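You operate a simulated robot arm through the tools that you are given. There is no shell and no other tool. Be economical: measure what you need, move in short steps, check, and stop when the job is done.

You are at the controls of a simulated robot arm. One attempt, no reset.

TASK
Glue the cream block to the fenced plate and clamp it there.
Fine: first cover the plate with glue from the blue box, yellow dabber; dabber back, cover shut; slider up, knob to TIGHT; leave the brown block. Set down upright: yellow dabber. A coat counts when it lies all over at full strength: go over it till it gets no stronger.

The check looks at the end state, three seconds after you hand in, the way a careful person would. Anything else that was tipped, shoved, dropped, spilled or broken makes it a failure. A push-on lid holds only when it is set on centred and level and pressed home; a screw cap is set on level and turned clockwise until tight.

THE ROBOT
A 6-joint arm with a two-finger parallel gripper, fixed in place. Base frame: the origin is at the foot of the arm, x ahead of it, y to its left, z up; the work surface is at about z = 800. Lengths are in mm, angles in rad, forces in N, time in s.
With the tool pointing down near the work surface it reaches from about 240 to 640 mm from the base axis. Its first joint turns from -1.152 to 1.152 rad. Payload 2.7 kg.
The TCP is the grasp point between the finger pads, 23 mm short of the fingertips. In the tool frame z runs along the fingers and y along their closing line. Largest opening 94 mm; finger width 38, thickness 10; the body of the gripper, 54 by 96 mm, starts 39 mm behind the TCP.
Orientation is that of the tool frame in the base frame, as a unit quaternion [x, y, z, w]. With the fingers straight down and closing along the base's y, the tool's x points along the base's -x, its y along +y and its z along -z.

THE INTERFACE
- The arm moves only by the tool nudge_tool. Its arguments are lists of equal length, an entry for each row: "turn": the turn, a rotation vector about the base's x, y, z in degrees, a list of three; "delta_pos": the shift along the base's x, y, z in mm, a list of three; "fingers": the closure, from 0 (fully open) to 1 (shut). In form: {"turn": [[ax, ay, az], ...], "delta_pos": [[dx, dy, dz], ...], "fingers": [fingers, ...]}. A call has 1 to 20 rows; each row shifts and turns the commanded pose from where the row before left it. A row lasts 0.2 s, in which the tool goes at most 50 mm and 0.15 rad; a call with a longer step from one row to the next is refused whole, and so is a gripper value outside its range. Where a pose cannot be reached the arm comes as near as it can. A force on the tool above 90 N (or 10 N above the force at the start of the call, whichever is more), or a blocked arm, ends the call early, and 0.2 s more pass. The fingers move at their own pace (about 45 mm/s each) and stop on an object; they squeeze with about 32 N. The grip force told is the motor's: it shows also when the fingers shut on nothing. Time passes only in rows, and 0.2 s behind the last, so rows that do not move let the fingers close. The reply holds the time, the measured pose of the TCP, the force on the tool along the base axes, the opening and the grip force, in the units named above and with some noise, with the torque about the TCP (base axes, N m) and any sound that the robot's microphone picked up.
- Cameras (640 x 400 px; columns grow to the right, rows downward): "scene" is fixed at [84, -437.4, 1414.1]; the picture's right is [0.70, -0.72, 0.00], its down [-0.34, -0.33, -0.88] and it looks along [0.63, 0.61, -0.48] (base axes); focal length 341 px, centre (320, 200). "wrist" rides on the gripper at [86, 16, -75] in the tool frame; the picture's right is [-0.18, 0.98, 0.00], its down [-0.58, -0.11, -0.81] and it looks along [-0.79, -0.15, 0.59] (tool axes); focal length 243 px, centre (320, 200).
- grab_frame(camera): a new picture of that camera. The clock stands still meanwhile.
- locate(camera, pixels): there is no depth. For up to 12 entries [column, row, z] of the newest picture of that camera ("zoom" is the newest enlarged one), the place [x, y] in the base frame at which the ray of that pixel passes the height z, good to about 2 mm. The clock stands still meanwhile.
- close_up(camera, box): a new picture of the part [left, top, right, bottom] of that camera's present view, enlarged. The clock stands still meanwhile.
- sign_off(): hands the job in; it is judged then, once.

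Keep the steps short. Do not move on a guess: measure, check each grasp and each placing, and mend mistakes. In all there are 80 turns and 54 pictures (those below and enlarged ones count). Leave the gripper open and the arm clear of the work at the hand-in unless told otherwise, and finish with a single line.

The tools are called after "Call:" as a command line: name --argument value ..., lists and objects as JSON in quotes. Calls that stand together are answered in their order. nudge_tool: Moves the arm, as the interface text tells. Its arguments: {"type":"object","properties":{"turn":{"type":"array"},"delta_pos":{"type":"array"},"fingers":{"type":"array"}},"required":["turn","delta_pos","fingers"]} The other tools are called the same way: grab_frame (camera) takes a picture; locate (camera, pixels) gives the place at which the rays of pixels pass given heights; close_up (camera, box) takes an enlarged picture of a part of a camera's view; sign_off () hands the job in.

At the start:

```text
clock: 0.0
position: [332.2, 25.8, 1151.9]
ee_rot: [-0.001, 1.0, 0.001, 0.001]
force: [0.2, -0.1, -0.2]
ft_torque: [-0.03, -0.02, 0.0]
gripper_width: 94.0
grasp_force: 0.1
```

scene: 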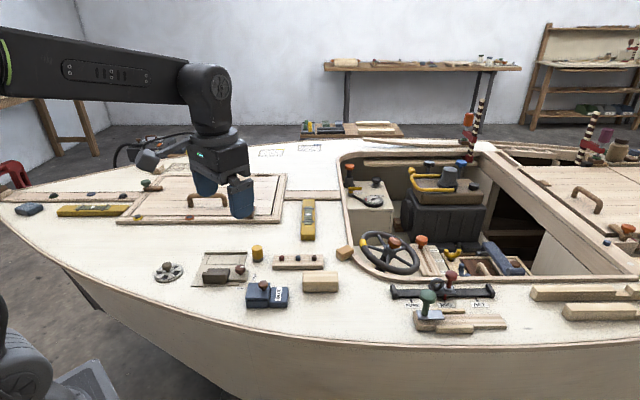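
wrist: 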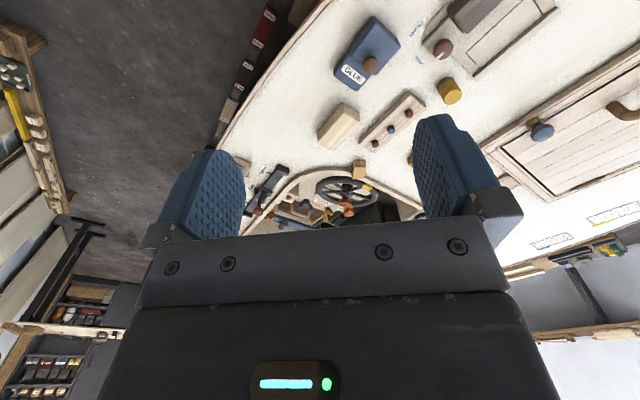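

I begin with enlarged views of the working area around pixels (140-350, 230-320) and (380-520, 270-340).

Call:
close_up --camera "scene" --box '[140, 230, 350, 320]'

Call:
close_up --camera "scene" --box '[370, 230, 530, 340]'

```text
3.05 times, centred on (245, 275) of scene
```

zoom: 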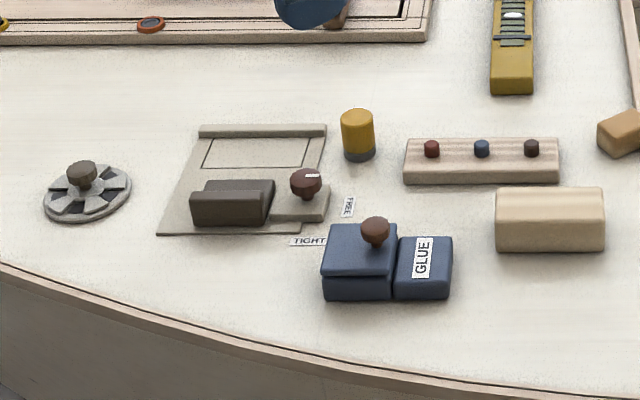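

```text
3.64 times, centred on (450, 285) of scene
```

zoom: 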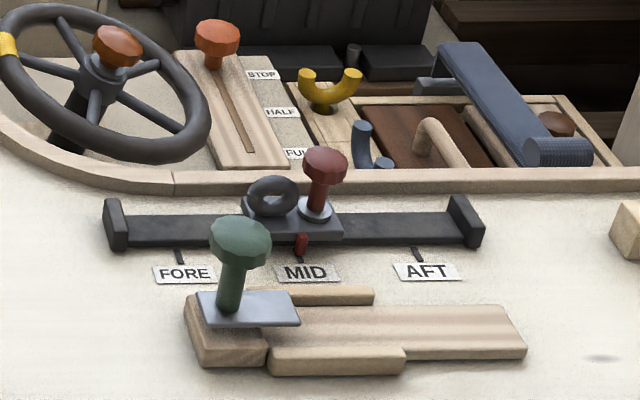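

Now positions from the scene picture: the plate, fence, knob, dabber, box, blocks.

Call:
locate --camera "scene" --pixels '[[257, 258, 800], [257, 247, 840], [247, 256, 800], [192, 306, 800], [264, 306, 800], [302, 292, 800], [338, 292, 800], [338, 276, 830], [206, 271, 805], [246, 271, 805], [241, 289, 830], [345, 253, 815]]'

Call:
grab_frame --camera "scene"

```text
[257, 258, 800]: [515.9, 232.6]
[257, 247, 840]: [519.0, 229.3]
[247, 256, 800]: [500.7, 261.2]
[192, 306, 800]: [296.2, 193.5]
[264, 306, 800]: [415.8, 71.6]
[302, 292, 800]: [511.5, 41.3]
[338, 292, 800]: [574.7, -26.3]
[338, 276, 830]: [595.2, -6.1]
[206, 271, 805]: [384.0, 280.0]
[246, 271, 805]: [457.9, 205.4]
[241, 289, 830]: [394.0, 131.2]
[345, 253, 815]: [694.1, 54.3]
```

```text
49 pictures are left
```

scene: 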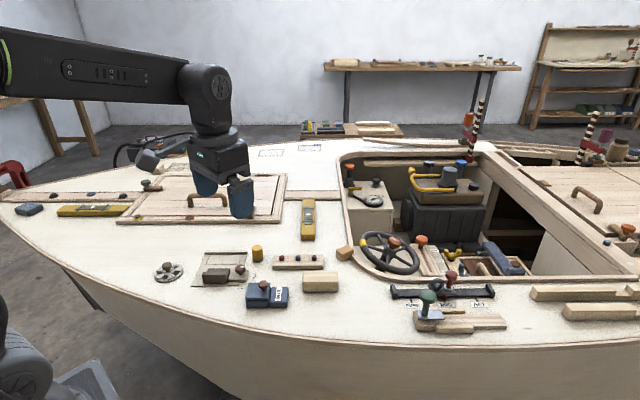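

The deck parts stand about 45° to the base. I move to hover at z ≈ 1000 over the plate/box for a steep wrist view; nothing is in the way there.

Call:
nudge_tool --turn '[[0, 0, 0], [0, 0, 0], [0, 0, 0], [0, 0, 0], [0, 0, 0]]' --delta_pos '[[17, 27, -30], [17, 27, -30], [17, 27, -30], [17, 27, -30], [17, 27, -30]]' --fingers '[0, 0, 0, 0, 0]'

Call:
grab_frame --camera "wrist"

```text
clock: 1.2
position: [421.0, 162.4, 998.1]
ee_rot: [0.0, 1.0, 0.001, 0.001]
force: [0.1, 0.7, 0.0]
ft_torque: [-0.02, 0.0, -0.02]
gripper_width: 94.0
grasp_force: 0.1
```

```text
48 pictures are left
```

wrist: 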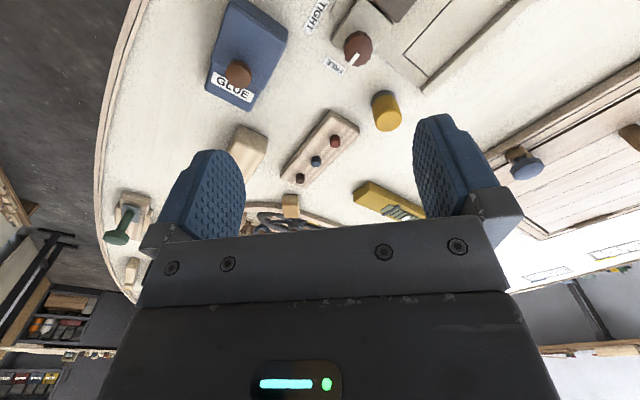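

The plate is cut off at the top; I back up 110 mm in x and 40 in y.

Call:
nudge_tool --turn '[[0, 0, 0], [0, 0, 0], [0, 0, 0]]' --delta_pos '[[-37, 10, 0], [-37, 10, 0], [-37, 10, 0]]' --fingers '[0, 0, 0]'

Call:
close_up --camera "wrist" --box '[180, 0, 500, 200]'

```text
clock: 2.0
position: [308.3, 191.6, 1002.5]
ee_rot: [0.001, 1.0, 0.002, 0.001]
force: [-0.4, 0.5, -0.2]
ft_torque: [-0.01, -0.03, 0.0]
gripper_width: 93.9
grasp_force: 0.0
```

```text
2.00 times, centred on (340, 100) of wrist
```

zoom: 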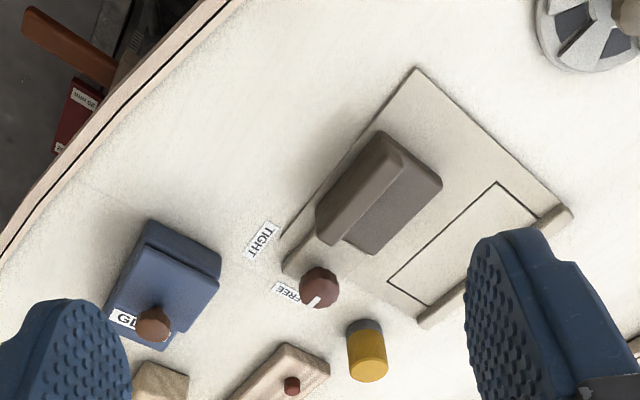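

I see the plate outline (zoom corners (498,183),(537,220),(428,305),(388,282)), the fence at its far edge, slider, knob on FREE, dabber. I locate those.

Call:
locate --camera "zoom" --pixels '[[498, 183, 806], [537, 220, 806], [428, 305, 806], [388, 282, 806], [415, 68, 800], [285, 272, 800], [365, 328, 800], [369, 372, 840], [318, 288, 835], [152, 322, 845], [265, 240, 800], [285, 292, 800]]'

Call:
close_up --camera "wrist" --box '[300, 20, 480, 180]'

```text
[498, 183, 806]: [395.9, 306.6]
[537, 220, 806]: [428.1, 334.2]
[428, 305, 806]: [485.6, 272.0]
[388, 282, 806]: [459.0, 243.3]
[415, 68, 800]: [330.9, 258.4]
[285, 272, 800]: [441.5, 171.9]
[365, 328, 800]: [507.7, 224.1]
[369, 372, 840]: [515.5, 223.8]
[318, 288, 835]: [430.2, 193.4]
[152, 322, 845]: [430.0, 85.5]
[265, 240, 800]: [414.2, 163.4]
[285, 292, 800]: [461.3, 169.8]
```

```text
2.50 times, centred on (390, 100) of wrist
```

zoom: 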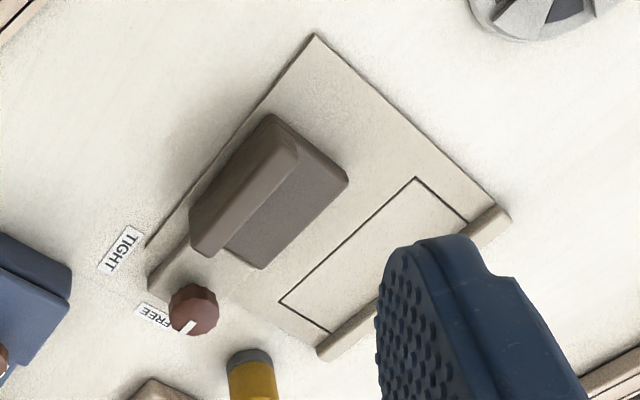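

I turn the tool by −45° (to align with the fixture) while moving to hover over the glue box for a close look.

Call:
nudge_tool --turn '[[0, 0, -7.5], [0, 0, -7.5], [0, 0, -7.5], [0, 0, -7.5], [0, 0, -7.5], [0, 0, -7.5]]' --delta_pos '[[19, -22, -12], [19, -22, -12], [19, -22, -12], [19, -22, -12], [19, -22, -12], [19, -22, -12]]' --fingers '[0, 0, 0, 0, 0, 0]'

Call:
grab_frame --camera "wrist"

Call:
close_up --camera "scene" --box '[235, 235, 355, 315]'

```text
clock: 3.4
position: [421.2, 59.3, 929.0]
ee_rot: [0.383, 0.924, 0.001, 0.001]
force: [-0.3, 0.3, -0.3]
ft_torque: [-0.05, -0.04, -0.03]
gripper_width: 93.9
grasp_force: 0.0
```

```text
45 pictures are left
```

wrist: 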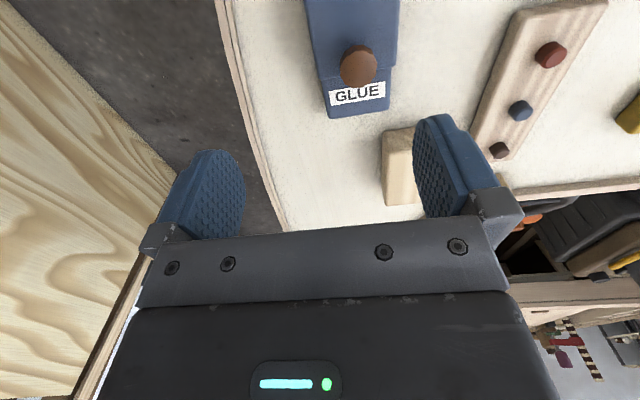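

```text
5.00 times, centred on (295, 275) of scene
```

zoom: 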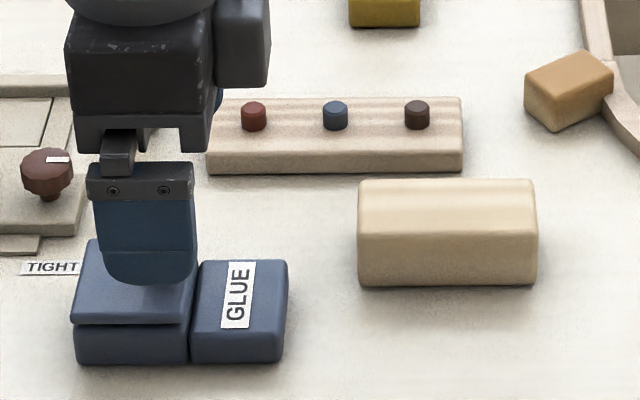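

The box is at the top edge; I back off 50 mm along (−0.7, 0.7) and look closely.

Call:
nudge_tool --turn '[[0, 0, 0], [0, 0, 0]]' --delta_pos '[[-26, 18, 0], [-26, 18, 0]]' --fingers '[0, 0]'

Call:
close_up --camera "wrist" --box '[250, 0, 490, 150]'

```text
clock: 4.0
position: [369.1, 94.7, 931.8]
ee_rot: [0.383, 0.924, 0.001, 0.002]
force: [-0.1, 0.5, 0.0]
ft_torque: [0.02, 0.01, 0.0]
gripper_width: 93.8
grasp_force: 0.1
```

```text
2.67 times, centred on (370, 75) of wrist
```

zoom: 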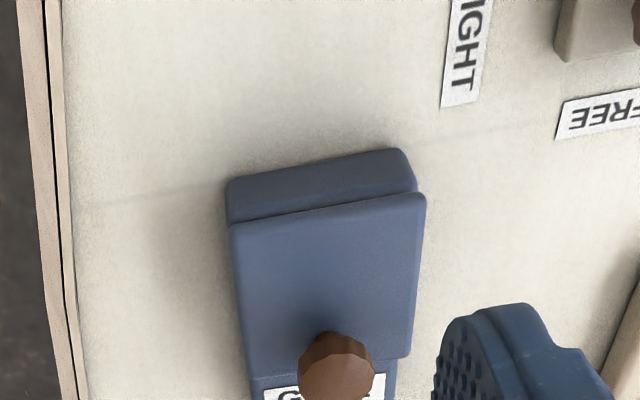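

I check the box from the scene camera again, at high zoom.

Call:
close_up --camera "scene" --box '[240, 270, 296, 312]'

```text
9.52 times, centred on (268, 291) of scene
```

zoom: 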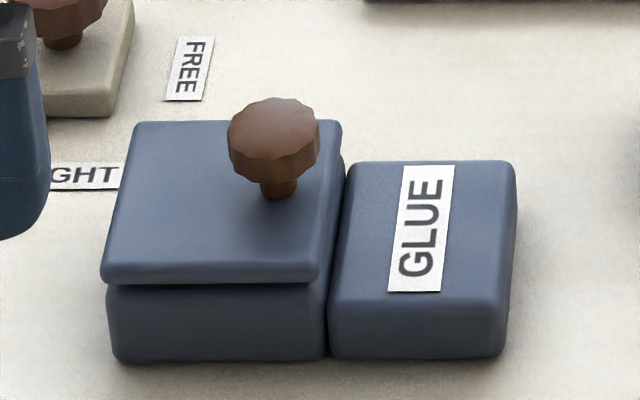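

Box, sliding/lifting cover with a knob near the GLUE side. I measure knob, cover corners, box base from this zoom.

Call:
locate --camera "zoom" --pixels '[[280, 192, 827], [273, 122, 847], [113, 360, 800], [326, 360, 800], [340, 124, 827], [102, 278, 825], [310, 278, 825], [135, 123, 827], [503, 358, 800], [505, 320, 817], [515, 165, 817], [345, 170, 817]]'

```text
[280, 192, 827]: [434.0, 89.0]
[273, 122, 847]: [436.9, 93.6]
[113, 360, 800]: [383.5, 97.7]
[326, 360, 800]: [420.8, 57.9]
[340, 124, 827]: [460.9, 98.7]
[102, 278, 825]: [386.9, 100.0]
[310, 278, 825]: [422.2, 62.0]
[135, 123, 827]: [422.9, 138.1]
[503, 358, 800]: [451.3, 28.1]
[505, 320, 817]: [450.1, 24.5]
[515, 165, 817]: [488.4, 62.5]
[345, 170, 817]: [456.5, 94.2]
```

Knob stem ≈ (435, 91), cover top ≈ 827. I move over it at z≈880 with the fingers partly shut, then check.

Call:
nudge_tool --turn '[[0, 0, 0], [0, 0, 0], [0, 0, 0]]' --delta_pos '[[33, -2, -10], [33, -2, -20], [0, 0, -22]]' --fingers '[0.4, 0.4, 0.4]'

Call:
close_up --camera "scene" --box '[220, 240, 316, 312]'

```text
clock: 4.8
position: [437.4, 93.8, 874.6]
ee_rot: [0.382, 0.924, 0.0, 0.002]
force: [-0.4, 0.2, -0.2]
ft_torque: [-0.01, 0.03, 0.04]
gripper_width: 56.6
grasp_force: 0.0
```

```text
5.56 times, centred on (268, 276) of scene
```

zoom: 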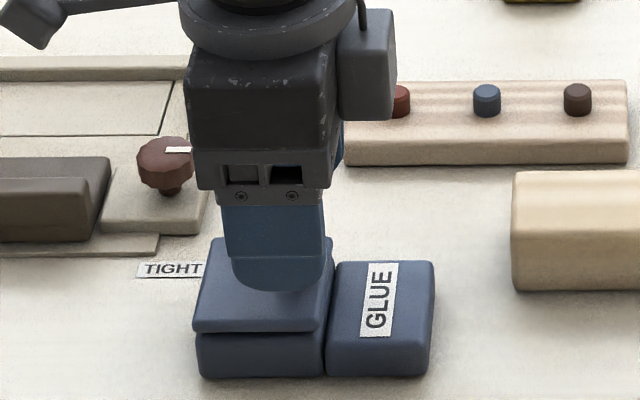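

Looks lined up. Down 22 mm, watch force, then close.

Call:
nudge_tool --turn '[[0, 0, 0], [0, 0, 0], [0, 0, 0], [0, 0, 0], [0, 0, 0], [0, 0, 0]]' --delta_pos '[[-1, -2, -12], [0, 0, -9], [0, 0, 0], [0, 0, 0], [0, 0, 0], [0, 0, 0]]' --fingers '[0.4, 0.4, 1, 1, 1, 1]'

```text
clock: 6.2
position: [435.2, 89.9, 857.1]
ee_rot: [0.382, 0.924, 0.0, 0.002]
force: [-1.2, -4.1, 18.4]
ft_torque: [0.03, 0.58, 0.09]
gripper_width: 20.9
grasp_force: 31.7
```

Knob held (20.9 mm); the tips touch the cover (18 N), so I ease up 3 mm then try a small 6 mm slide towards the GLUE end.

Call:
nudge_tool --turn '[[0, 0, 0], [0, 0, 0], [0, 0, 0]]' --delta_pos '[[0, 0, 3], [3, -3, 0], [3, -3, 0]]' --fingers '[1, 1, 1]'

Call:
close_up --camera "scene" --box '[240, 270, 296, 312]'

```text
clock: 7.0
position: [439.0, 83.9, 859.2]
ee_rot: [0.381, 0.925, 0.0, 0.0]
force: [1.5, -0.6, 0.0]
ft_torque: [0.03, 0.01, -0.01]
gripper_width: 21.2
grasp_force: 32.3
```

```text
9.52 times, centred on (268, 291) of scene
```

zoom: 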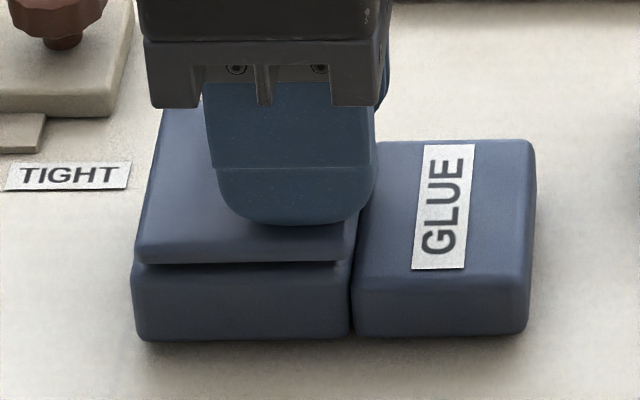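

The box seems to have moved with the knob; I measure.

Call:
locate --camera "zoom" --pixels '[[140, 340, 800], [350, 337, 800], [522, 334, 800], [140, 340, 803], [350, 337, 803], [130, 165, 800], [138, 262, 832], [335, 262, 832], [535, 145, 820], [535, 300, 817]]'

Call:
close_up --camera "wrist" --box '[180, 0, 500, 200]'

```text
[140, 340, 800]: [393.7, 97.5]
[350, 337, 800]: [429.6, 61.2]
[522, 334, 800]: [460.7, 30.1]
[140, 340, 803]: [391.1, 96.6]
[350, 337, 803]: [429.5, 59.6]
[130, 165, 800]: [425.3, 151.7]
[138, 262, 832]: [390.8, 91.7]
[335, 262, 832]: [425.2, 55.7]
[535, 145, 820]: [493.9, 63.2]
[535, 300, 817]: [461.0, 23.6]
```

```text
2.00 times, centred on (340, 100) of wrist
```

zoom: 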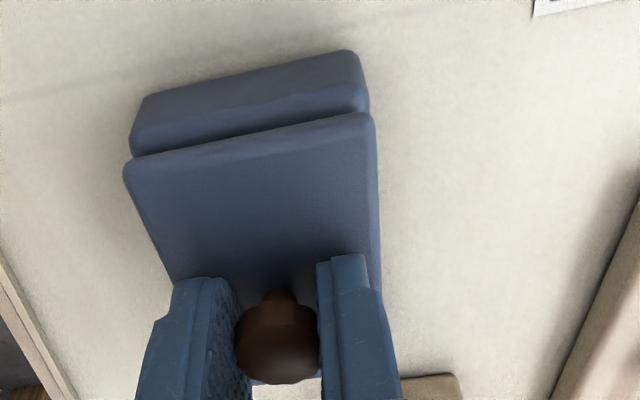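

The closing fingers seem to have dragged the box a few mm (knob was lower/nearer than I reckoned). I test by lifting gently 6 mm and looking whether the cover parts from the box.

Call:
nudge_tool --turn '[[0, 0, 0], [0, 0, 0], [0, 0, 0]]' --delta_pos '[[0, 0, 3], [0, 0, 3], [0, 0, 0]]' --fingers '[1, 1, 1]'

Call:
close_up --camera "scene" --box '[240, 270, 296, 312]'

```text
clock: 7.8
position: [440.9, 82.8, 865.5]
ee_rot: [0.382, 0.924, 0.0, 0.001]
force: [-0.9, -0.2, -4.1]
ft_torque: [0.01, 0.02, 0.01]
gripper_width: 21.0
grasp_force: 31.8
```

```text
9.52 times, centred on (268, 291) of scene
```

zoom: 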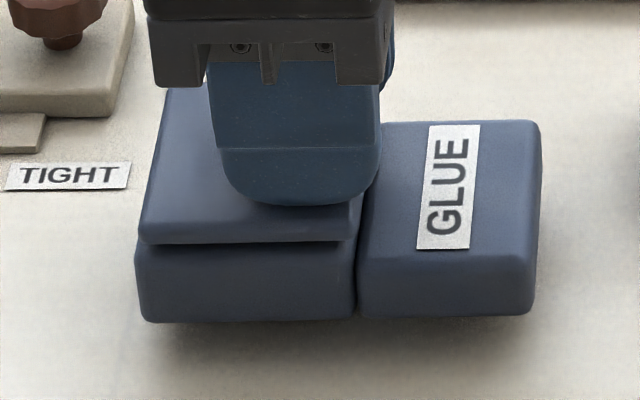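

The entire box came up (4 N): so the cover is captive and must slide, not lift. I set the box back down gently and measure.

Call:
nudge_tool --turn '[[0, 0, 0], [0, 0, 0], [0, 0, 0], [0, 0, 0]]' --delta_pos '[[-3, 3, -3], [0, 0, -3], [0, 0, -2], [0, 0, -1]]' --fingers '[1, 1, 1, 1]'

Call:
close_up --camera "scene" --box '[240, 270, 296, 312]'

```text
clock: 8.8
position: [437.7, 87.4, 857.0]
ee_rot: [0.382, 0.924, 0.001, 0.001]
force: [-2.0, -0.2, -1.5]
ft_torque: [-0.19, 0.04, -0.03]
gripper_width: 21.1
grasp_force: 32.6
```

```text
9.52 times, centred on (268, 291) of scene
```

zoom: 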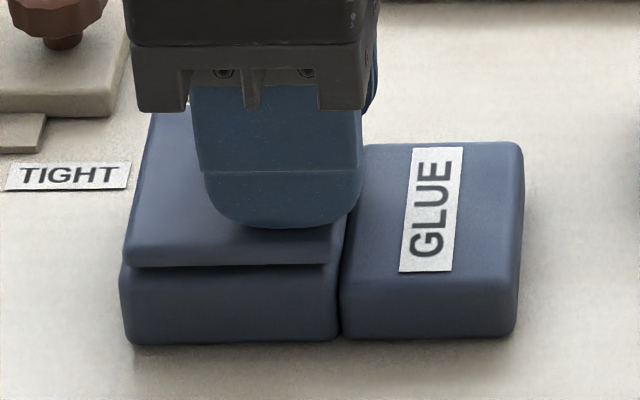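

Still partly carried (−1.5 N). Lower 2 mm more and shift back along −u a little.

Call:
nudge_tool --turn '[[0, 0, 0], [0, 0, 0], [0, 0, 0]]' --delta_pos '[[0, 0, -1.5], [0, 0, -1.5], [0, 0, 0]]' --fingers '[1, 1, 1]'

Call:
close_up --camera "scene" --box '[240, 270, 296, 312]'

```text
clock: 9.6
position: [438.5, 86.5, 857.9]
ee_rot: [0.382, 0.924, 0.002, 0.004]
force: [-5.8, -7.4, 45.2]
ft_torque: [0.19, 1.14, 0.14]
gripper_width: 21.1
grasp_force: 32.2
```

```text
9.52 times, centred on (268, 291) of scene
```

zoom: 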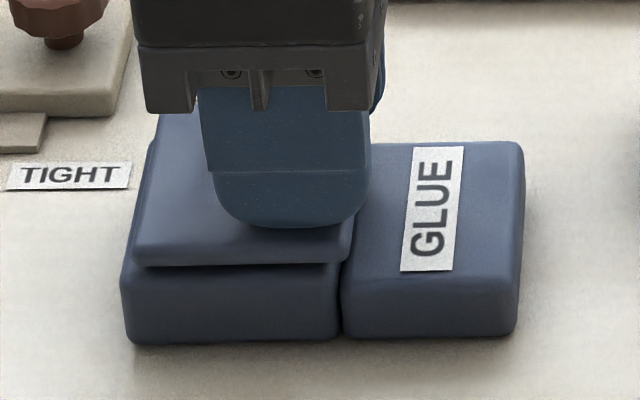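

The cover did creep right relative to the box: it slides. I relieve the pressure and slide 12 mm along u.

Call:
nudge_tool --turn '[[0, 0, 0], [0, 0, 0], [0, 0, 0], [0, 0, 0], [0, 0, 0]]' --delta_pos '[[0, 0, 2.3], [2.1, -2.1, 0], [2.1, -2.1, 0], [2.1, -2.1, 0], [2.1, -2.1, 0]]' --fingers '[1, 1, 1, 1, 1]'

Call:
close_up --camera "scene" --box '[240, 270, 296, 312]'

```text
clock: 10.8
position: [446.1, 78.4, 856.9]
ee_rot: [0.382, 0.924, 0.001, 0.002]
force: [6.2, 5.9, 17.7]
ft_torque: [-0.24, -0.3, 0.14]
gripper_width: 21.2
grasp_force: 32.0
```

```text
9.52 times, centred on (268, 291) of scene
```

zoom: 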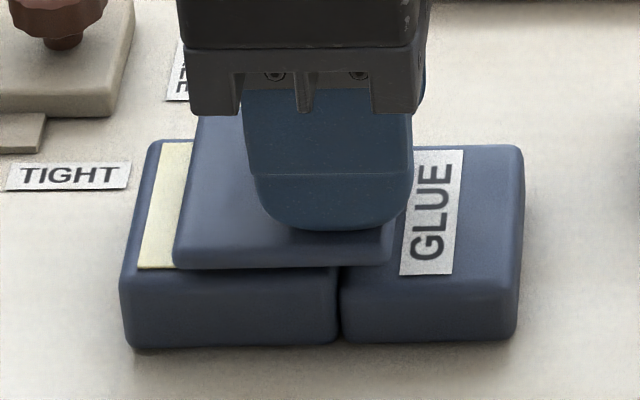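

It slides, box still; glue pad appears. Continue 36 mm.

Call:
nudge_tool --turn '[[0, 0, 0], [0, 0, 0], [0, 0, 0], [0, 0, 0], [0, 0, 0], [0, 0, 0], [0, 0, 0], [0, 0, 0], [0, 0, 0]]' --delta_pos '[[2.8, -2.8, 0], [2.8, -2.8, 0], [2.8, -2.8, 0], [2.8, -2.8, 0], [2.8, -2.8, 0], [2.8, -2.8, 0], [2.8, -2.8, 0], [2.8, -2.8, 0], [2.8, -2.8, 0]]' --fingers '[1, 1, 1, 1, 1, 1, 1, 1, 1]'

Call:
close_up --camera "scene" --box '[240, 270, 296, 312]'

```text
clock: 12.8
position: [471.3, 52.3, 857.7]
ee_rot: [0.382, 0.924, 0.001, 0.002]
force: [5.2, 5.6, 13.3]
ft_torque: [0.01, 0.01, -0.08]
gripper_width: 20.9
grasp_force: 32.7
```

```text
9.52 times, centred on (268, 291) of scene
```

zoom: 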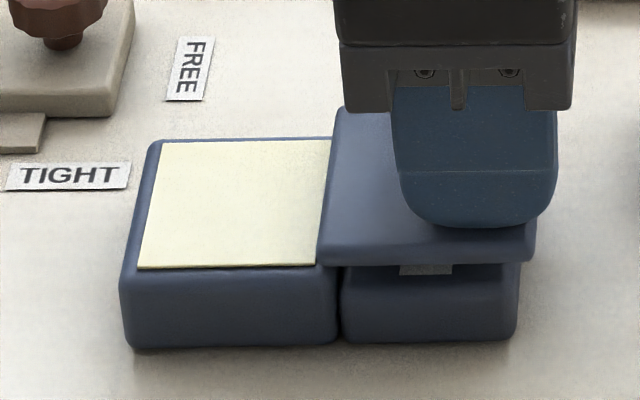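

Well fully open. I release, rise 60 mm, and head for a view of the dabber; first locate the glue pad corners.

Call:
locate --camera "zoom" --pixels '[[138, 267, 828], [316, 264, 828], [330, 141, 828], [165, 142, 828], [130, 346, 800], [338, 343, 800]]'

Call:
nudge_tool --turn '[[0, 0, 0], [0, 0, 0], [0, 0, 0], [0, 0, 0], [0, 0, 0], [0, 0, 0], [0, 0, 0]]' --delta_pos '[[0, 0, 1], [0, 0, 0], [0, 0, 30], [0, 0, 30], [-10, 25, 20], [-10, 30, 0], [-10, 30, 0]]' --fingers '[0.4, 0.4, 0.4, 0.4, 0.4, 0.4, 0.4]'

Call:
grab_frame --camera "wrist"

```text
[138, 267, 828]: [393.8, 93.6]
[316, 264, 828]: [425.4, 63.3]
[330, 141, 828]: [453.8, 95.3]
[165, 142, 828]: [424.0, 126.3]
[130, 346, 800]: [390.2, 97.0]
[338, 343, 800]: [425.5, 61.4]
```

```text
clock: 14.4
position: [439.9, 136.4, 936.9]
ee_rot: [0.382, 0.924, 0.0, 0.001]
force: [1.2, -0.1, -0.1]
ft_torque: [0.02, 0.04, 0.01]
gripper_width: 56.3
grasp_force: 0.2
```

```text
33 pictures are left
```

wrist: 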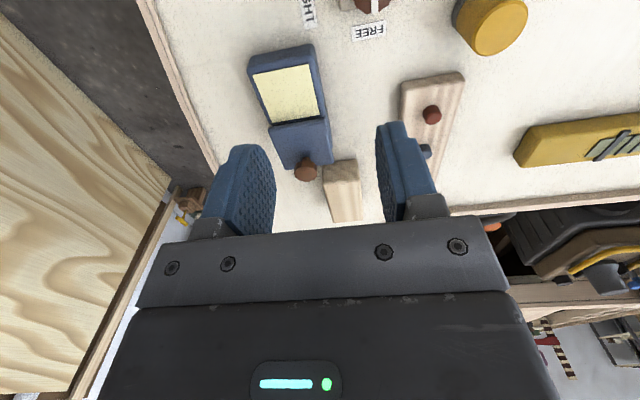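

Well open, dabber at wrist (490,28). I triangulate its top centre using both cameras.

Call:
locate --camera "wrist" --pixels '[[503, 33, 830], [503, 33, 840], [503, 33, 850], [503, 33, 860]]'

Call:
locate --camera "scene" --pixels '[[257.5, 247.5, 830], [257.5, 247.5, 840], [257.5, 247.5, 850], [257.5, 247.5, 860], [258, 261, 800]]'

Call:
close_up --camera "wrist" --box '[430, 0, 550, 75]'

```text
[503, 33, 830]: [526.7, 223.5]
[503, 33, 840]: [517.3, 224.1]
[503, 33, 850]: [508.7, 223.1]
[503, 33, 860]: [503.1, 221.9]
```

```text
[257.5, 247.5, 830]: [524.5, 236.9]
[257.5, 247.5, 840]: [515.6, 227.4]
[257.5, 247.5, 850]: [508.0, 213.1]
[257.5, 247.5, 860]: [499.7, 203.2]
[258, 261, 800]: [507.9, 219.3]
```

```text
5.33 times, centred on (490, 38) of wrist
```

zoom: 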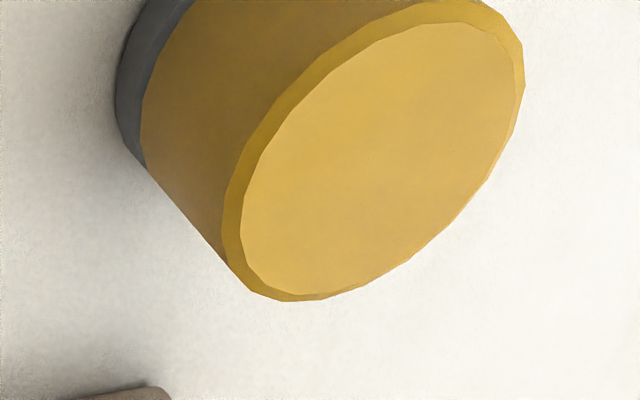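

Dabber top ≈ (514, 224) at z≈843. I check the neighbouring peg board and fence ends for clearance before descending.

Call:
locate --camera "wrist" --pixels '[[402, 84, 815], [465, 74, 815], [432, 113, 825], [500.9, 30.1, 843]]'

Call:
locate --camera "scene" --pixels '[[272.5, 261, 815], [274, 256, 815], [247, 252, 812], [257.4, 247.2, 843]]'

```text
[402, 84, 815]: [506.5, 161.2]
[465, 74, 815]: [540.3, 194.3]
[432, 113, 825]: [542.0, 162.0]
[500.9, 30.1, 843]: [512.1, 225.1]
```

```text
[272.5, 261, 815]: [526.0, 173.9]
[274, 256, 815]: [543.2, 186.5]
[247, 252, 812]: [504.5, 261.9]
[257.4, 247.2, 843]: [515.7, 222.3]
```

Clear. I move above (513.5, 224) and descend to z≈870 in short steps, then look from the scene camera.

Call:
nudge_tool --turn '[[0, 0, 0], [0, 0, 0], [0, 0, 0], [0, 0, 0], [0, 0, 0]]' --delta_pos '[[25, 29, 0], [25, 29, 0], [23.5, 29.5, -10], [0, 0, -30], [0, 0, -25]]' --fingers '[0.4, 0.4, 0.4, 0.4, 0.4]'

Call:
close_up --camera "wrist" --box '[180, 50, 460, 225]'

```text
clock: 15.6
position: [516.7, 226.1, 872.3]
ee_rot: [0.382, 0.924, 0.0, 0.001]
force: [-0.1, 0.3, 0.1]
ft_torque: [0.02, -0.01, -0.01]
gripper_width: 56.4
grasp_force: 0.0
```

```text
2.29 times, centred on (320, 138) of wrist
```

zoom: 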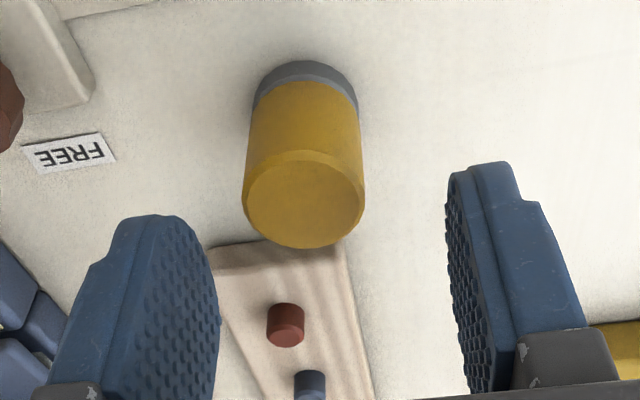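

I check the dabber's top centre from this close view.

Call:
locate --camera "zoom" --pixels '[[303, 200, 840], [303, 200, 846], [305, 85, 800], [243, 200, 843], [363, 200, 843]]'

```text
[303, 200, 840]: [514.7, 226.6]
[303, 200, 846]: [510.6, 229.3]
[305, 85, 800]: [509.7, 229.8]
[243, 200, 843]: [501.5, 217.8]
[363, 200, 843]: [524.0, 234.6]
```

Centre ≈ (513, 227), Ø≈28. Shift slightly, descend to z≈835, close.

Call:
nudge_tool --turn '[[0, 0, 0], [0, 0, 0], [0, 0, 0], [0, 0, 0], [0, 0, 0], [0, 0, 0]]' --delta_pos '[[-3, 0.5, -19], [0, 0, -18], [0, 0, 0], [0, 0, 0], [0, 0, 0], [0, 0, 0]]' --fingers '[0.4, 0.4, 1, 1, 1, 1]'

Call:
close_up --camera "wrist" --box '[180, 50, 460, 225]'

```text
clock: 17.0
position: [512.2, 226.3, 836.5]
ee_rot: [0.383, 0.924, 0.0, 0.001]
force: [0.2, -0.6, 0.2]
ft_torque: [-0.01, 0.02, 0.01]
gripper_width: 28.5
grasp_force: 32.1
```

```text
2.29 times, centred on (320, 138) of wrist
```

zoom: 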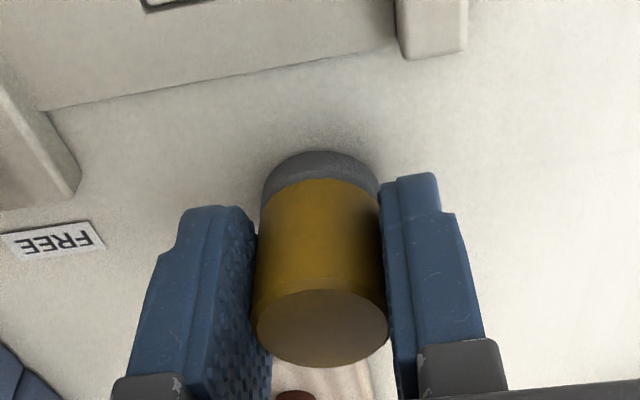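

Dabber held (28.5 mm). Pad bottom is 36.5 below the TCP. Lift 50 and carry it over the glue well (424, 95).

Call:
nudge_tool --turn '[[0, 0, 0], [0, 0, 0], [0, 0, 0], [0, 0, 0], [0, 0, 0], [0, 0, 0], [0, 0, 0], [0, 0, 0]]' --delta_pos '[[0, 0, 20], [0, 0, 30], [-22, -33, 0], [-22, -33, 0], [-22, -33, 0], [-22, -33, 0], [0, 0, -10], [0, 0, 0]]' --fingers '[1, 1, 1, 1, 1, 1, 1, 1]'

Call:
close_up --camera "scene" --box '[220, 240, 316, 312]'

```text
clock: 18.8
position: [424.1, 94.9, 875.7]
ee_rot: [0.381, 0.924, 0.001, 0.001]
force: [0.3, 0.0, -1.1]
ft_torque: [0.02, 0.02, 0.04]
gripper_width: 28.5
grasp_force: 31.7
```

```text
5.56 times, centred on (268, 276) of scene
```

zoom: 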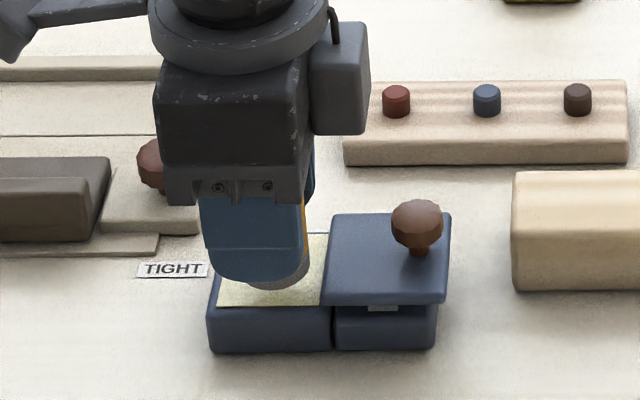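

Over the well. Descend in small steps till contact.

Call:
nudge_tool --turn '[[0, 0, 0], [0, 0, 0], [0, 0, 0], [0, 0, 0], [0, 0, 0]]' --delta_pos '[[0, 0, -4], [0, 0, -3], [0, 0, -2], [0, 0, -1], [0, 0, 0]]' --fingers '[1, 1, 1, 1, 1]'

```text
clock: 20.0
position: [423.3, 93.9, 865.2]
ee_rot: [0.382, 0.924, 0.001, 0.001]
force: [-0.3, -0.1, -0.8]
ft_torque: [0.02, 0.01, -0.01]
gripper_width: 28.6
grasp_force: 31.2
```

No contact yet; 3 mm further in 1 mm steps.

Call:
nudge_tool --turn '[[0, 0, 0], [0, 0, 0], [0, 0, 0], [0, 0, 0]]' --delta_pos '[[0, 0, -1], [0, 0, -1], [0, 0, -1], [0, 0, 0]]' --fingers '[1, 1, 1, 1]'

```text
clock: 21.0
position: [422.5, 95.4, 862.8]
ee_rot: [0.382, 0.924, 0.001, 0.001]
force: [0.1, -1.1, 4.5]
ft_torque: [-0.09, -0.04, 0.0]
gripper_width: 28.4
grasp_force: 31.8
```

Contact (4.5 N). Press 1 mm, hold, and lift 45.

Call:
nudge_tool --turn '[[0, 0, 0], [0, 0, 0], [0, 0, 0], [0, 0, 0], [0, 0, 0], [0, 0, 0], [0, 0, 0]]' --delta_pos '[[0, 0, -0.7], [0, 0, 0], [0, 0, 0], [0, 0, 1], [0, 0, 10], [0, 0, 20], [0, 0, 20]]' --fingers '[1, 1, 1, 1, 1, 1, 1]'

Call:
close_up --camera "scene" --box '[180, 235, 300, 310]'

```text
clock: 22.6
position: [423.3, 94.3, 911.6]
ee_rot: [0.381, 0.925, 0.0, 0.001]
force: [0.2, 0.5, -0.1]
ft_torque: [0.01, -0.01, -0.01]
gripper_width: 28.2
grasp_force: 31.6
```

```text
5.33 times, centred on (240, 272) of scene
```

zoom: 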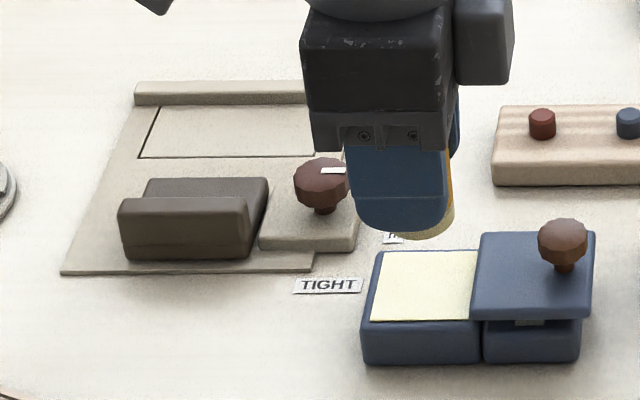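

The dabber's pad is tinted with glue. Now pin down the plate outline from this view.

Call:
locate --camera "zoom" --pixels '[[138, 157, 804], [157, 106, 804], [316, 156, 804], [136, 104, 804], [136, 92, 812], [62, 272, 800], [145, 180, 825], [268, 180, 825], [268, 245, 806], [120, 200, 825], [325, 208, 812], [322, 170, 840]]'

```text
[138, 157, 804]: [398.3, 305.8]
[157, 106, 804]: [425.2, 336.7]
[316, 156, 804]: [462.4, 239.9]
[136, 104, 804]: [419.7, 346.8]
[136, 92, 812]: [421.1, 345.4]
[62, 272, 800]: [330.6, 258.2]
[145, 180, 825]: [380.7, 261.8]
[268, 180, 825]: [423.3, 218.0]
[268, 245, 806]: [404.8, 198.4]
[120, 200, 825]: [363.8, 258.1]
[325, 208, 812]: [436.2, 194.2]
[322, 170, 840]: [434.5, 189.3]
```

The plate spans A(397,306) front-left, B(427,335.5) at fence, D(460,242) front-right: about 89 × 42. I carry the dabber to its centre (443.5, 288.7) and lower to near contact (TCP ≈ 843).

Call:
nudge_tool --turn '[[0, 0, 0], [0, 0, 0], [0, 0, 0], [0, 0, 0], [0, 0, 0], [0, 0, 0], [0, 0, 0], [0, 0, 0], [0, 0, 0]]' --delta_pos '[[4, 39, 0], [4, 39, 0], [4, 39, 0], [4, 39, 0], [4, 38.4, 0], [0, 0, -30], [0, 0, -25], [0, 0, -10], [0, 0, 0]]' --fingers '[1, 1, 1, 1, 1, 1, 1, 1, 1]'

Call:
close_up --camera "scene" --box '[160, 220, 280, 295]'

```text
clock: 24.6
position: [443.5, 288.3, 845.1]
ee_rot: [0.381, 0.924, 0.0, 0.0]
force: [0.5, 0.2, -0.4]
ft_torque: [-0.01, -0.01, 0.0]
gripper_width: 28.6
grasp_force: 31.9
```

```text
5.33 times, centred on (220, 258) of scene
```

zoom: 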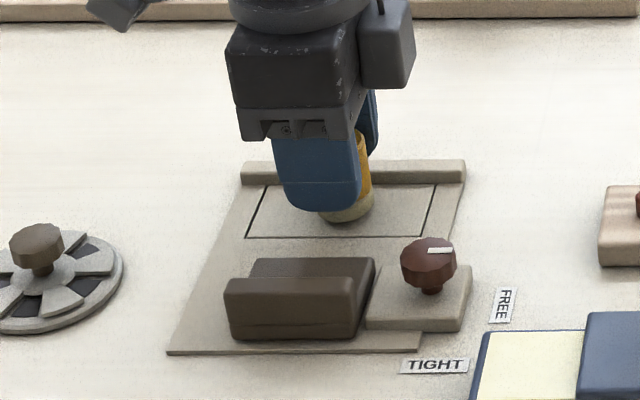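

Right corners now visible at zoom (423,236) and (435,185); locate them, and lower in 1 mm steps to contact.

Call:
locate --camera "zoom" --pixels '[[246, 238, 804], [423, 236, 804], [435, 185, 804], [266, 186, 804]]'

Call:
nudge_tool --turn '[[0, 0, 0], [0, 0, 0], [0, 0, 0], [0, 0, 0], [0, 0, 0], [0, 0, 0]]' --delta_pos '[[0, 0, -1.5], [0, 0, -1], [0, 0, -1], [0, 0, -1], [0, 0, -1], [0, 0, 0]]' --fingers '[1, 1, 1, 1, 1, 1]'

```text
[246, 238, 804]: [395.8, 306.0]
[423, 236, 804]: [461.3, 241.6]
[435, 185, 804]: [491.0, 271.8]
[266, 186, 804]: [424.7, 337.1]
```

```text
clock: 26.0
position: [444.7, 287.9, 842.0]
ee_rot: [0.382, 0.924, 0.0, 0.002]
force: [-0.3, -1.5, -0.7]
ft_torque: [-0.01, -0.02, -0.01]
gripper_width: 28.4
grasp_force: 31.8
```

Not touching yet (z≈841). Continue 1 mm steps.

Call:
nudge_tool --turn '[[0, 0, 0], [0, 0, 0], [0, 0, 0], [0, 0, 0]]' --delta_pos '[[0, 0, -1], [0, 0, -1], [0, 0, -0.7], [0, 0, 0]]' --fingers '[1, 1, 1, 1]'

```text
clock: 27.0
position: [443.8, 289.1, 839.6]
ee_rot: [0.382, 0.924, 0.001, 0.001]
force: [0.5, 1.1, 9.4]
ft_torque: [-0.07, 0.05, -0.05]
gripper_width: 28.2
grasp_force: 32.1
```

Contact (9 N). Ease 0.5 mm and start smearing: middle → left, back row to right, then front row.

Call:
nudge_tool --turn '[[0, 0, 0], [0, 0, 0], [0, 0, 0], [0, 0, 0], [0, 0, 0], [0, 0, 0], [0, 0, 0], [0, 0, 0], [0, 0, 0], [0, 0, 0], [0, 0, 0], [0, 0, 0], [0, 0, 0], [0, 0, 0], [0, 0, 0], [0, 0, 0], [0, 0, 0], [0, 0, 0], [0, 0, 0], [0, 0, 0]]' --delta_pos '[[0, 0, 0.4], [-6.3, 6.4, 0], [-6.3, 6.4, 0], [-6.3, 6.4, 0], [-6.3, 6.4, 0], [4.7, 4.6, 0], [6.3, -6.4, 0], [6.3, -6.4, 0], [6.3, -6.4, 0], [6.3, -6.4, 0], [6.3, -6.4, 0], [6.3, -6.4, 0], [6.3, -6.4, 0], [6.3, -6.4, 0], [-5, -4.9, 0], [-5, -4.9, 0], [-6.3, 6.4, 0], [-6.3, 6.4, 0], [-6.3, 6.4, 0], [-6.3, 6.4, 0]]' --fingers '[1, 1, 1, 1, 1, 1, 1, 1, 1, 1, 1, 1, 1, 1, 1, 1, 1, 1, 1, 1]'

Call:
close_up --camera "scene" --box '[160, 220, 280, 295]'

```text
clock: 31.2
position: [438.0, 283.9, 840.3]
ee_rot: [0.382, 0.924, 0.002, 0.002]
force: [2.3, -1.9, 9.2]
ft_torque: [-0.15, -0.05, 0.04]
gripper_width: 28.3
grasp_force: 32.0
```

```text
5.33 times, centred on (220, 258) of scene
```

zoom: 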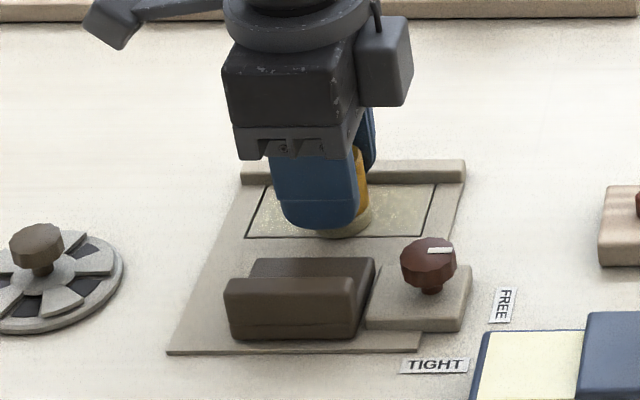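

Glue is going on but not yet dense. Second pass around edges and corners.

Call:
nudge_tool --turn '[[0, 0, 0], [0, 0, 0], [0, 0, 0], [0, 0, 0], [0, 0, 0], [0, 0, 0], [0, 0, 0], [0, 0, 0], [0, 0, 0], [0, 0, 0], [0, 0, 0], [0, 0, 0], [0, 0, 0], [0, 0, 0], [0, 0, 0], [0, 0, 0], [0, 0, 0], [0, 0, 0], [0, 0, 0], [0, 0, 0]]' --delta_pos '[[-6.0, 5.3, 0], [-6.0, 5.3, 0], [-6.0, 5.3, 0], [-6.0, 5.3, 0], [-6.0, 5.3, 0], [6, 5.9, 0], [6, 5.9, 0], [5.8, -5.9, 0], [5.8, -5.9, 0], [5.8, -5.9, 0], [5.8, -5.9, 0], [5.8, -5.9, 0], [5.8, -5.9, 0], [5.8, -5.9, 0], [5.8, -5.9, 0], [5.8, -5.9, 0], [5.8, -5.9, 0], [-6, -5.9, 0], [-6, -5.9, 0], [-5.6, 5.7, 0]]' --fingers '[1, 1, 1, 1, 1, 1, 1, 1, 1, 1, 1, 1, 1, 1, 1, 1, 1, 1, 1, 1]'

Call:
close_up --camera "scene" --box '[195, 240, 255, 280]'

```text
clock: 35.4
position: [459.1, 254.0, 839.6]
ee_rot: [0.383, 0.924, -0.002, 0.0]
force: [2.5, -3.0, 9.4]
ft_torque: [-0.17, -0.14, -0.04]
gripper_width: 28.0
grasp_force: 32.1
```

```text
10.00 times, centred on (225, 260) of scene
```

zoom: 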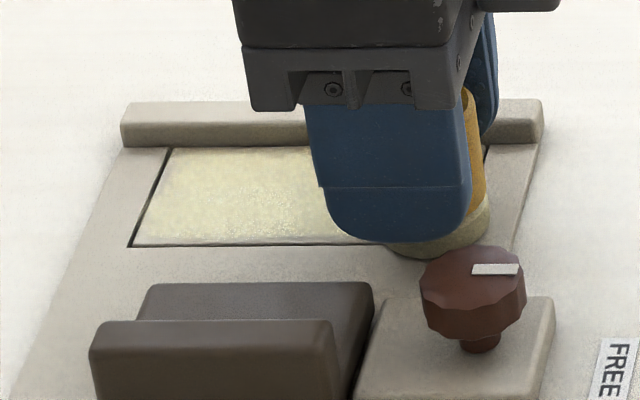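

Nicely covered but still mottled. A third pass over everything.

Call:
nudge_tool --turn '[[0, 0, 0], [0, 0, 0], [0, 0, 0], [0, 0, 0], [0, 0, 0], [0, 0, 0], [0, 0, 0], [0, 0, 0], [0, 0, 0], [0, 0, 0], [0, 0, 0], [0, 0, 0], [0, 0, 0], [0, 0, 0], [0, 0, 0], [0, 0, 0], [0, 0, 0], [0, 0, 0], [0, 0, 0], [0, 0, 0]]' --delta_pos '[[-6.45, 6.97, 0], [-6.45, 6.97, 0], [-6.45, 6.97, 0], [-6.45, 6.97, 0], [-6.45, 6.97, 0], [-6.45, 6.97, 0], [-6.45, 6.97, 0], [-6.45, 6.97, 0], [7.1, 7, 0], [6.3, -6.4, 0], [6.3, -6.4, 0], [6.3, -6.4, 0], [6.3, -6.4, 0], [6.3, -6.4, 0], [6.3, -6.4, 0], [6.3, -6.4, 0], [6.3, -6.4, 0], [6.3, -6.4, 0], [4.5, 4.4, 0], [-6.3, 6.4, 0]]' --fingers '[1, 1, 1, 1, 1, 1, 1, 1, 1, 1, 1, 1, 1, 1, 1, 1, 1, 1, 1, 1]'

```text
clock: 39.6
position: [469.1, 271.8, 840.3]
ee_rot: [0.382, 0.924, 0.0, 0.001]
force: [0.0, -0.3, -0.7]
ft_torque: [-0.01, -0.01, -0.01]
gripper_width: 27.8
grasp_force: 32.3
```

Contact was lost at the end (−0.7 N). I lift, and re-dip in the well.

Call:
nudge_tool --turn '[[0, 0, 0], [0, 0, 0], [0, 0, 0], [0, 0, 0], [0, 0, 0], [0, 0, 0], [0, 0, 0], [0, 0, 0], [0, 0, 0], [0, 0, 0]]' --delta_pos '[[0, 0, 20], [0, 0, 40], [-9, -35.4, 0], [-9, -35.4, 0], [-9, -35.4, 0], [-9, -35.4, 0], [-9, -35.4, 0], [0, 0, -20], [0, 0, -12], [0, 0, 0]]' --fingers '[1, 1, 1, 1, 1, 1, 1, 1, 1, 1]'

Call:
close_up --camera "scene" --box '[195, 240, 291, 312]'

```text
clock: 41.8
position: [423.1, 94.2, 867.8]
ee_rot: [0.383, 0.924, 0.001, 0.0]
force: [0.2, -0.2, -0.5]
ft_torque: [0.01, 0.01, 0.0]
gripper_width: 28.0
grasp_force: 31.8
```

```text
5.56 times, centred on (243, 276) of scene
```

zoom: 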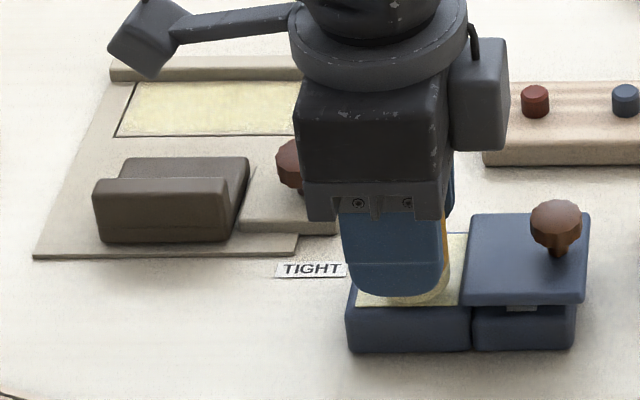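

Plate is well coated; the back edge may want more. Dip: lower till a light contact, hold, and lift.

Call:
nudge_tool --turn '[[0, 0, 0], [0, 0, 0], [0, 0, 0], [0, 0, 0], [0, 0, 0], [0, 0, 0]]' --delta_pos '[[0, 0, -3], [0, 0, -1], [0, 0, -1], [0, 0, -0.7], [0, 0, 0], [0, 0, 0]]' --fingers '[1, 1, 1, 1, 1, 1]'

```text
clock: 43.2
position: [424.2, 93.2, 861.1]
ee_rot: [0.382, 0.924, 0.0, 0.001]
force: [-0.3, -0.4, 0.0]
ft_torque: [0.01, -0.02, -0.01]
gripper_width: 28.1
grasp_force: 31.9
```

No contact at 861: the dabber has slid up a little in the grip. Lower on.

Call:
nudge_tool --turn '[[0, 0, 0], [0, 0, 0], [0, 0, 0], [0, 0, 0]]' --delta_pos '[[0, 0, -0.7], [0, 0, -0.7], [0, 0, -0.6], [0, 0, 0]]' --fingers '[1, 1, 1, 1]'

```text
clock: 44.2
position: [426.1, 95.5, 861.4]
ee_rot: [0.381, 0.924, 0.001, 0.002]
force: [-6.3, -1.8, 24.5]
ft_torque: [-0.14, 0.13, -0.05]
gripper_width: 28.4
grasp_force: 31.9
```

Firm contact (24 N), enough. Lift, return over the plate centre and lower to just above contact.

Call:
nudge_tool --turn '[[0, 0, 0], [0, 0, 0], [0, 0, 0], [0, 0, 0], [0, 0, 0], [0, 0, 0], [0, 0, 0], [0, 0, 0], [0, 0, 0], [0, 0, 0], [0, 0, 0], [0, 0, 0], [0, 0, 0]]' --delta_pos '[[0, 0, 1.2], [0, 0, 0], [0, 0, 18.8], [0, 0, 30], [3.9, 38.9, 0], [3.9, 38.9, 0], [3.9, 38.9, 0], [3.9, 38.9, 0], [3.7, 39.1, 0], [0, 0, -35], [0, 0, -33], [0, 0, -2], [0, 0, 0]]' --fingers '[1, 1, 1, 1, 1, 1, 1, 1, 1, 1, 1, 1, 1]'

```text
clock: 47.0
position: [444.2, 289.8, 840.1]
ee_rot: [0.382, 0.924, 0.001, 0.001]
force: [0.2, -1.3, -0.3]
ft_torque: [0.0, 0.02, 0.03]
gripper_width: 27.9
grasp_force: 31.7
```

Down until light contact.

Call:
nudge_tool --turn '[[0, 0, 0], [0, 0, 0], [0, 0, 0], [0, 0, 0]]' --delta_pos '[[0, 0, -0.8], [0, 0, -0.6], [0, 0, -0.5], [0, 0, 0]]' --fingers '[1, 1, 1, 1]'

```text
clock: 48.0
position: [444.6, 290.8, 838.5]
ee_rot: [0.381, 0.924, 0.0, 0.001]
force: [-0.9, -0.8, 3.2]
ft_torque: [-0.03, 0.03, 0.0]
gripper_width: 27.9
grasp_force: 32.3
```

Contact. Fourth pass, part one: left, back row to the right, then down to front row.

Call:
nudge_tool --turn '[[0, 0, 0], [0, 0, 0], [0, 0, 0], [0, 0, 0], [0, 0, 0], [0, 0, 0], [0, 0, 0], [0, 0, 0], [0, 0, 0], [0, 0, 0], [0, 0, 0], [0, 0, 0], [0, 0, 0], [0, 0, 0], [0, 0, 0], [0, 0, 0], [0, 0, 0], [0, 0, 0], [0, 0, 0], [0, 0, 0]]' --delta_pos '[[-5.8, 5.8, -0.4], [-5.8, 5.8, 0], [-5.8, 5.8, 0], [-5.8, 5.8, 0], [-5.8, 5.8, 0], [4.8, 4.7, 0], [5.8, -5.9, 0], [5.8, -5.9, 0], [5.8, -5.9, 0], [5.8, -5.9, 0], [5.8, -5.9, 0], [5.8, -5.9, 0], [5.8, -5.9, 0], [5.8, -5.9, 0], [5.8, -5.9, 0], [5.8, -5.9, 0], [-6, -5.9, 0], [-6, -5.9, 0], [-6.3, 6.4, 0], [-6.3, 6.4, 0]]' --fingers '[1, 1, 1, 1, 1, 1, 1, 1, 1, 1, 1, 1, 1, 1, 1, 1, 1, 1, 1, 1]'

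```text
clock: 52.2
position: [453.2, 264.8, 836.6]
ee_rot: [0.383, 0.924, -0.001, 0.001]
force: [0.2, 0.1, -0.8]
ft_torque: [-0.02, 0.0, 0.0]
gripper_width: 27.8
grasp_force: 31.9
```

Contact lost again although z is lower: the dabber creeps up in the grip. I look before continuing.

Call:
close_up --camera "wrist" --box '[180, 50, 460, 225]'

```text
2.29 times, centred on (320, 138) of wrist
```

zoom: 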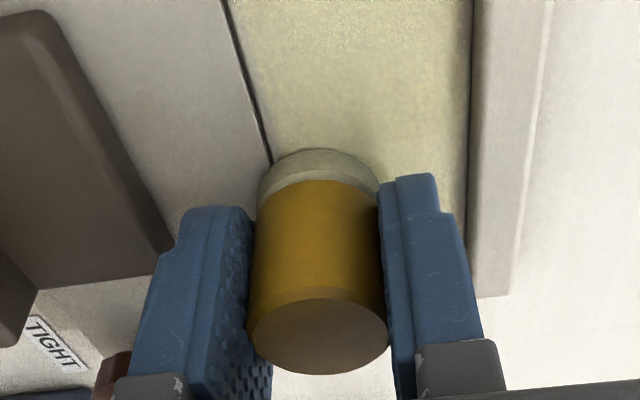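

Dabber is upright, coat dense. Lower 1.2 mm and check contact.

Call:
nudge_tool --turn '[[0, 0, 0], [0, 0, 0], [0, 0, 0]]' --delta_pos '[[0, 0, -0.6], [0, 0, -0.6], [0, 0, 0]]' --fingers '[1, 1, 1]'

```text
clock: 53.0
position: [453.7, 266.3, 836.2]
ee_rot: [0.381, 0.924, 0.0, 0.0]
force: [-0.4, -1.3, 5.2]
ft_torque: [-0.12, -0.02, 0.0]
gripper_width: 28.0
grasp_force: 32.3
```

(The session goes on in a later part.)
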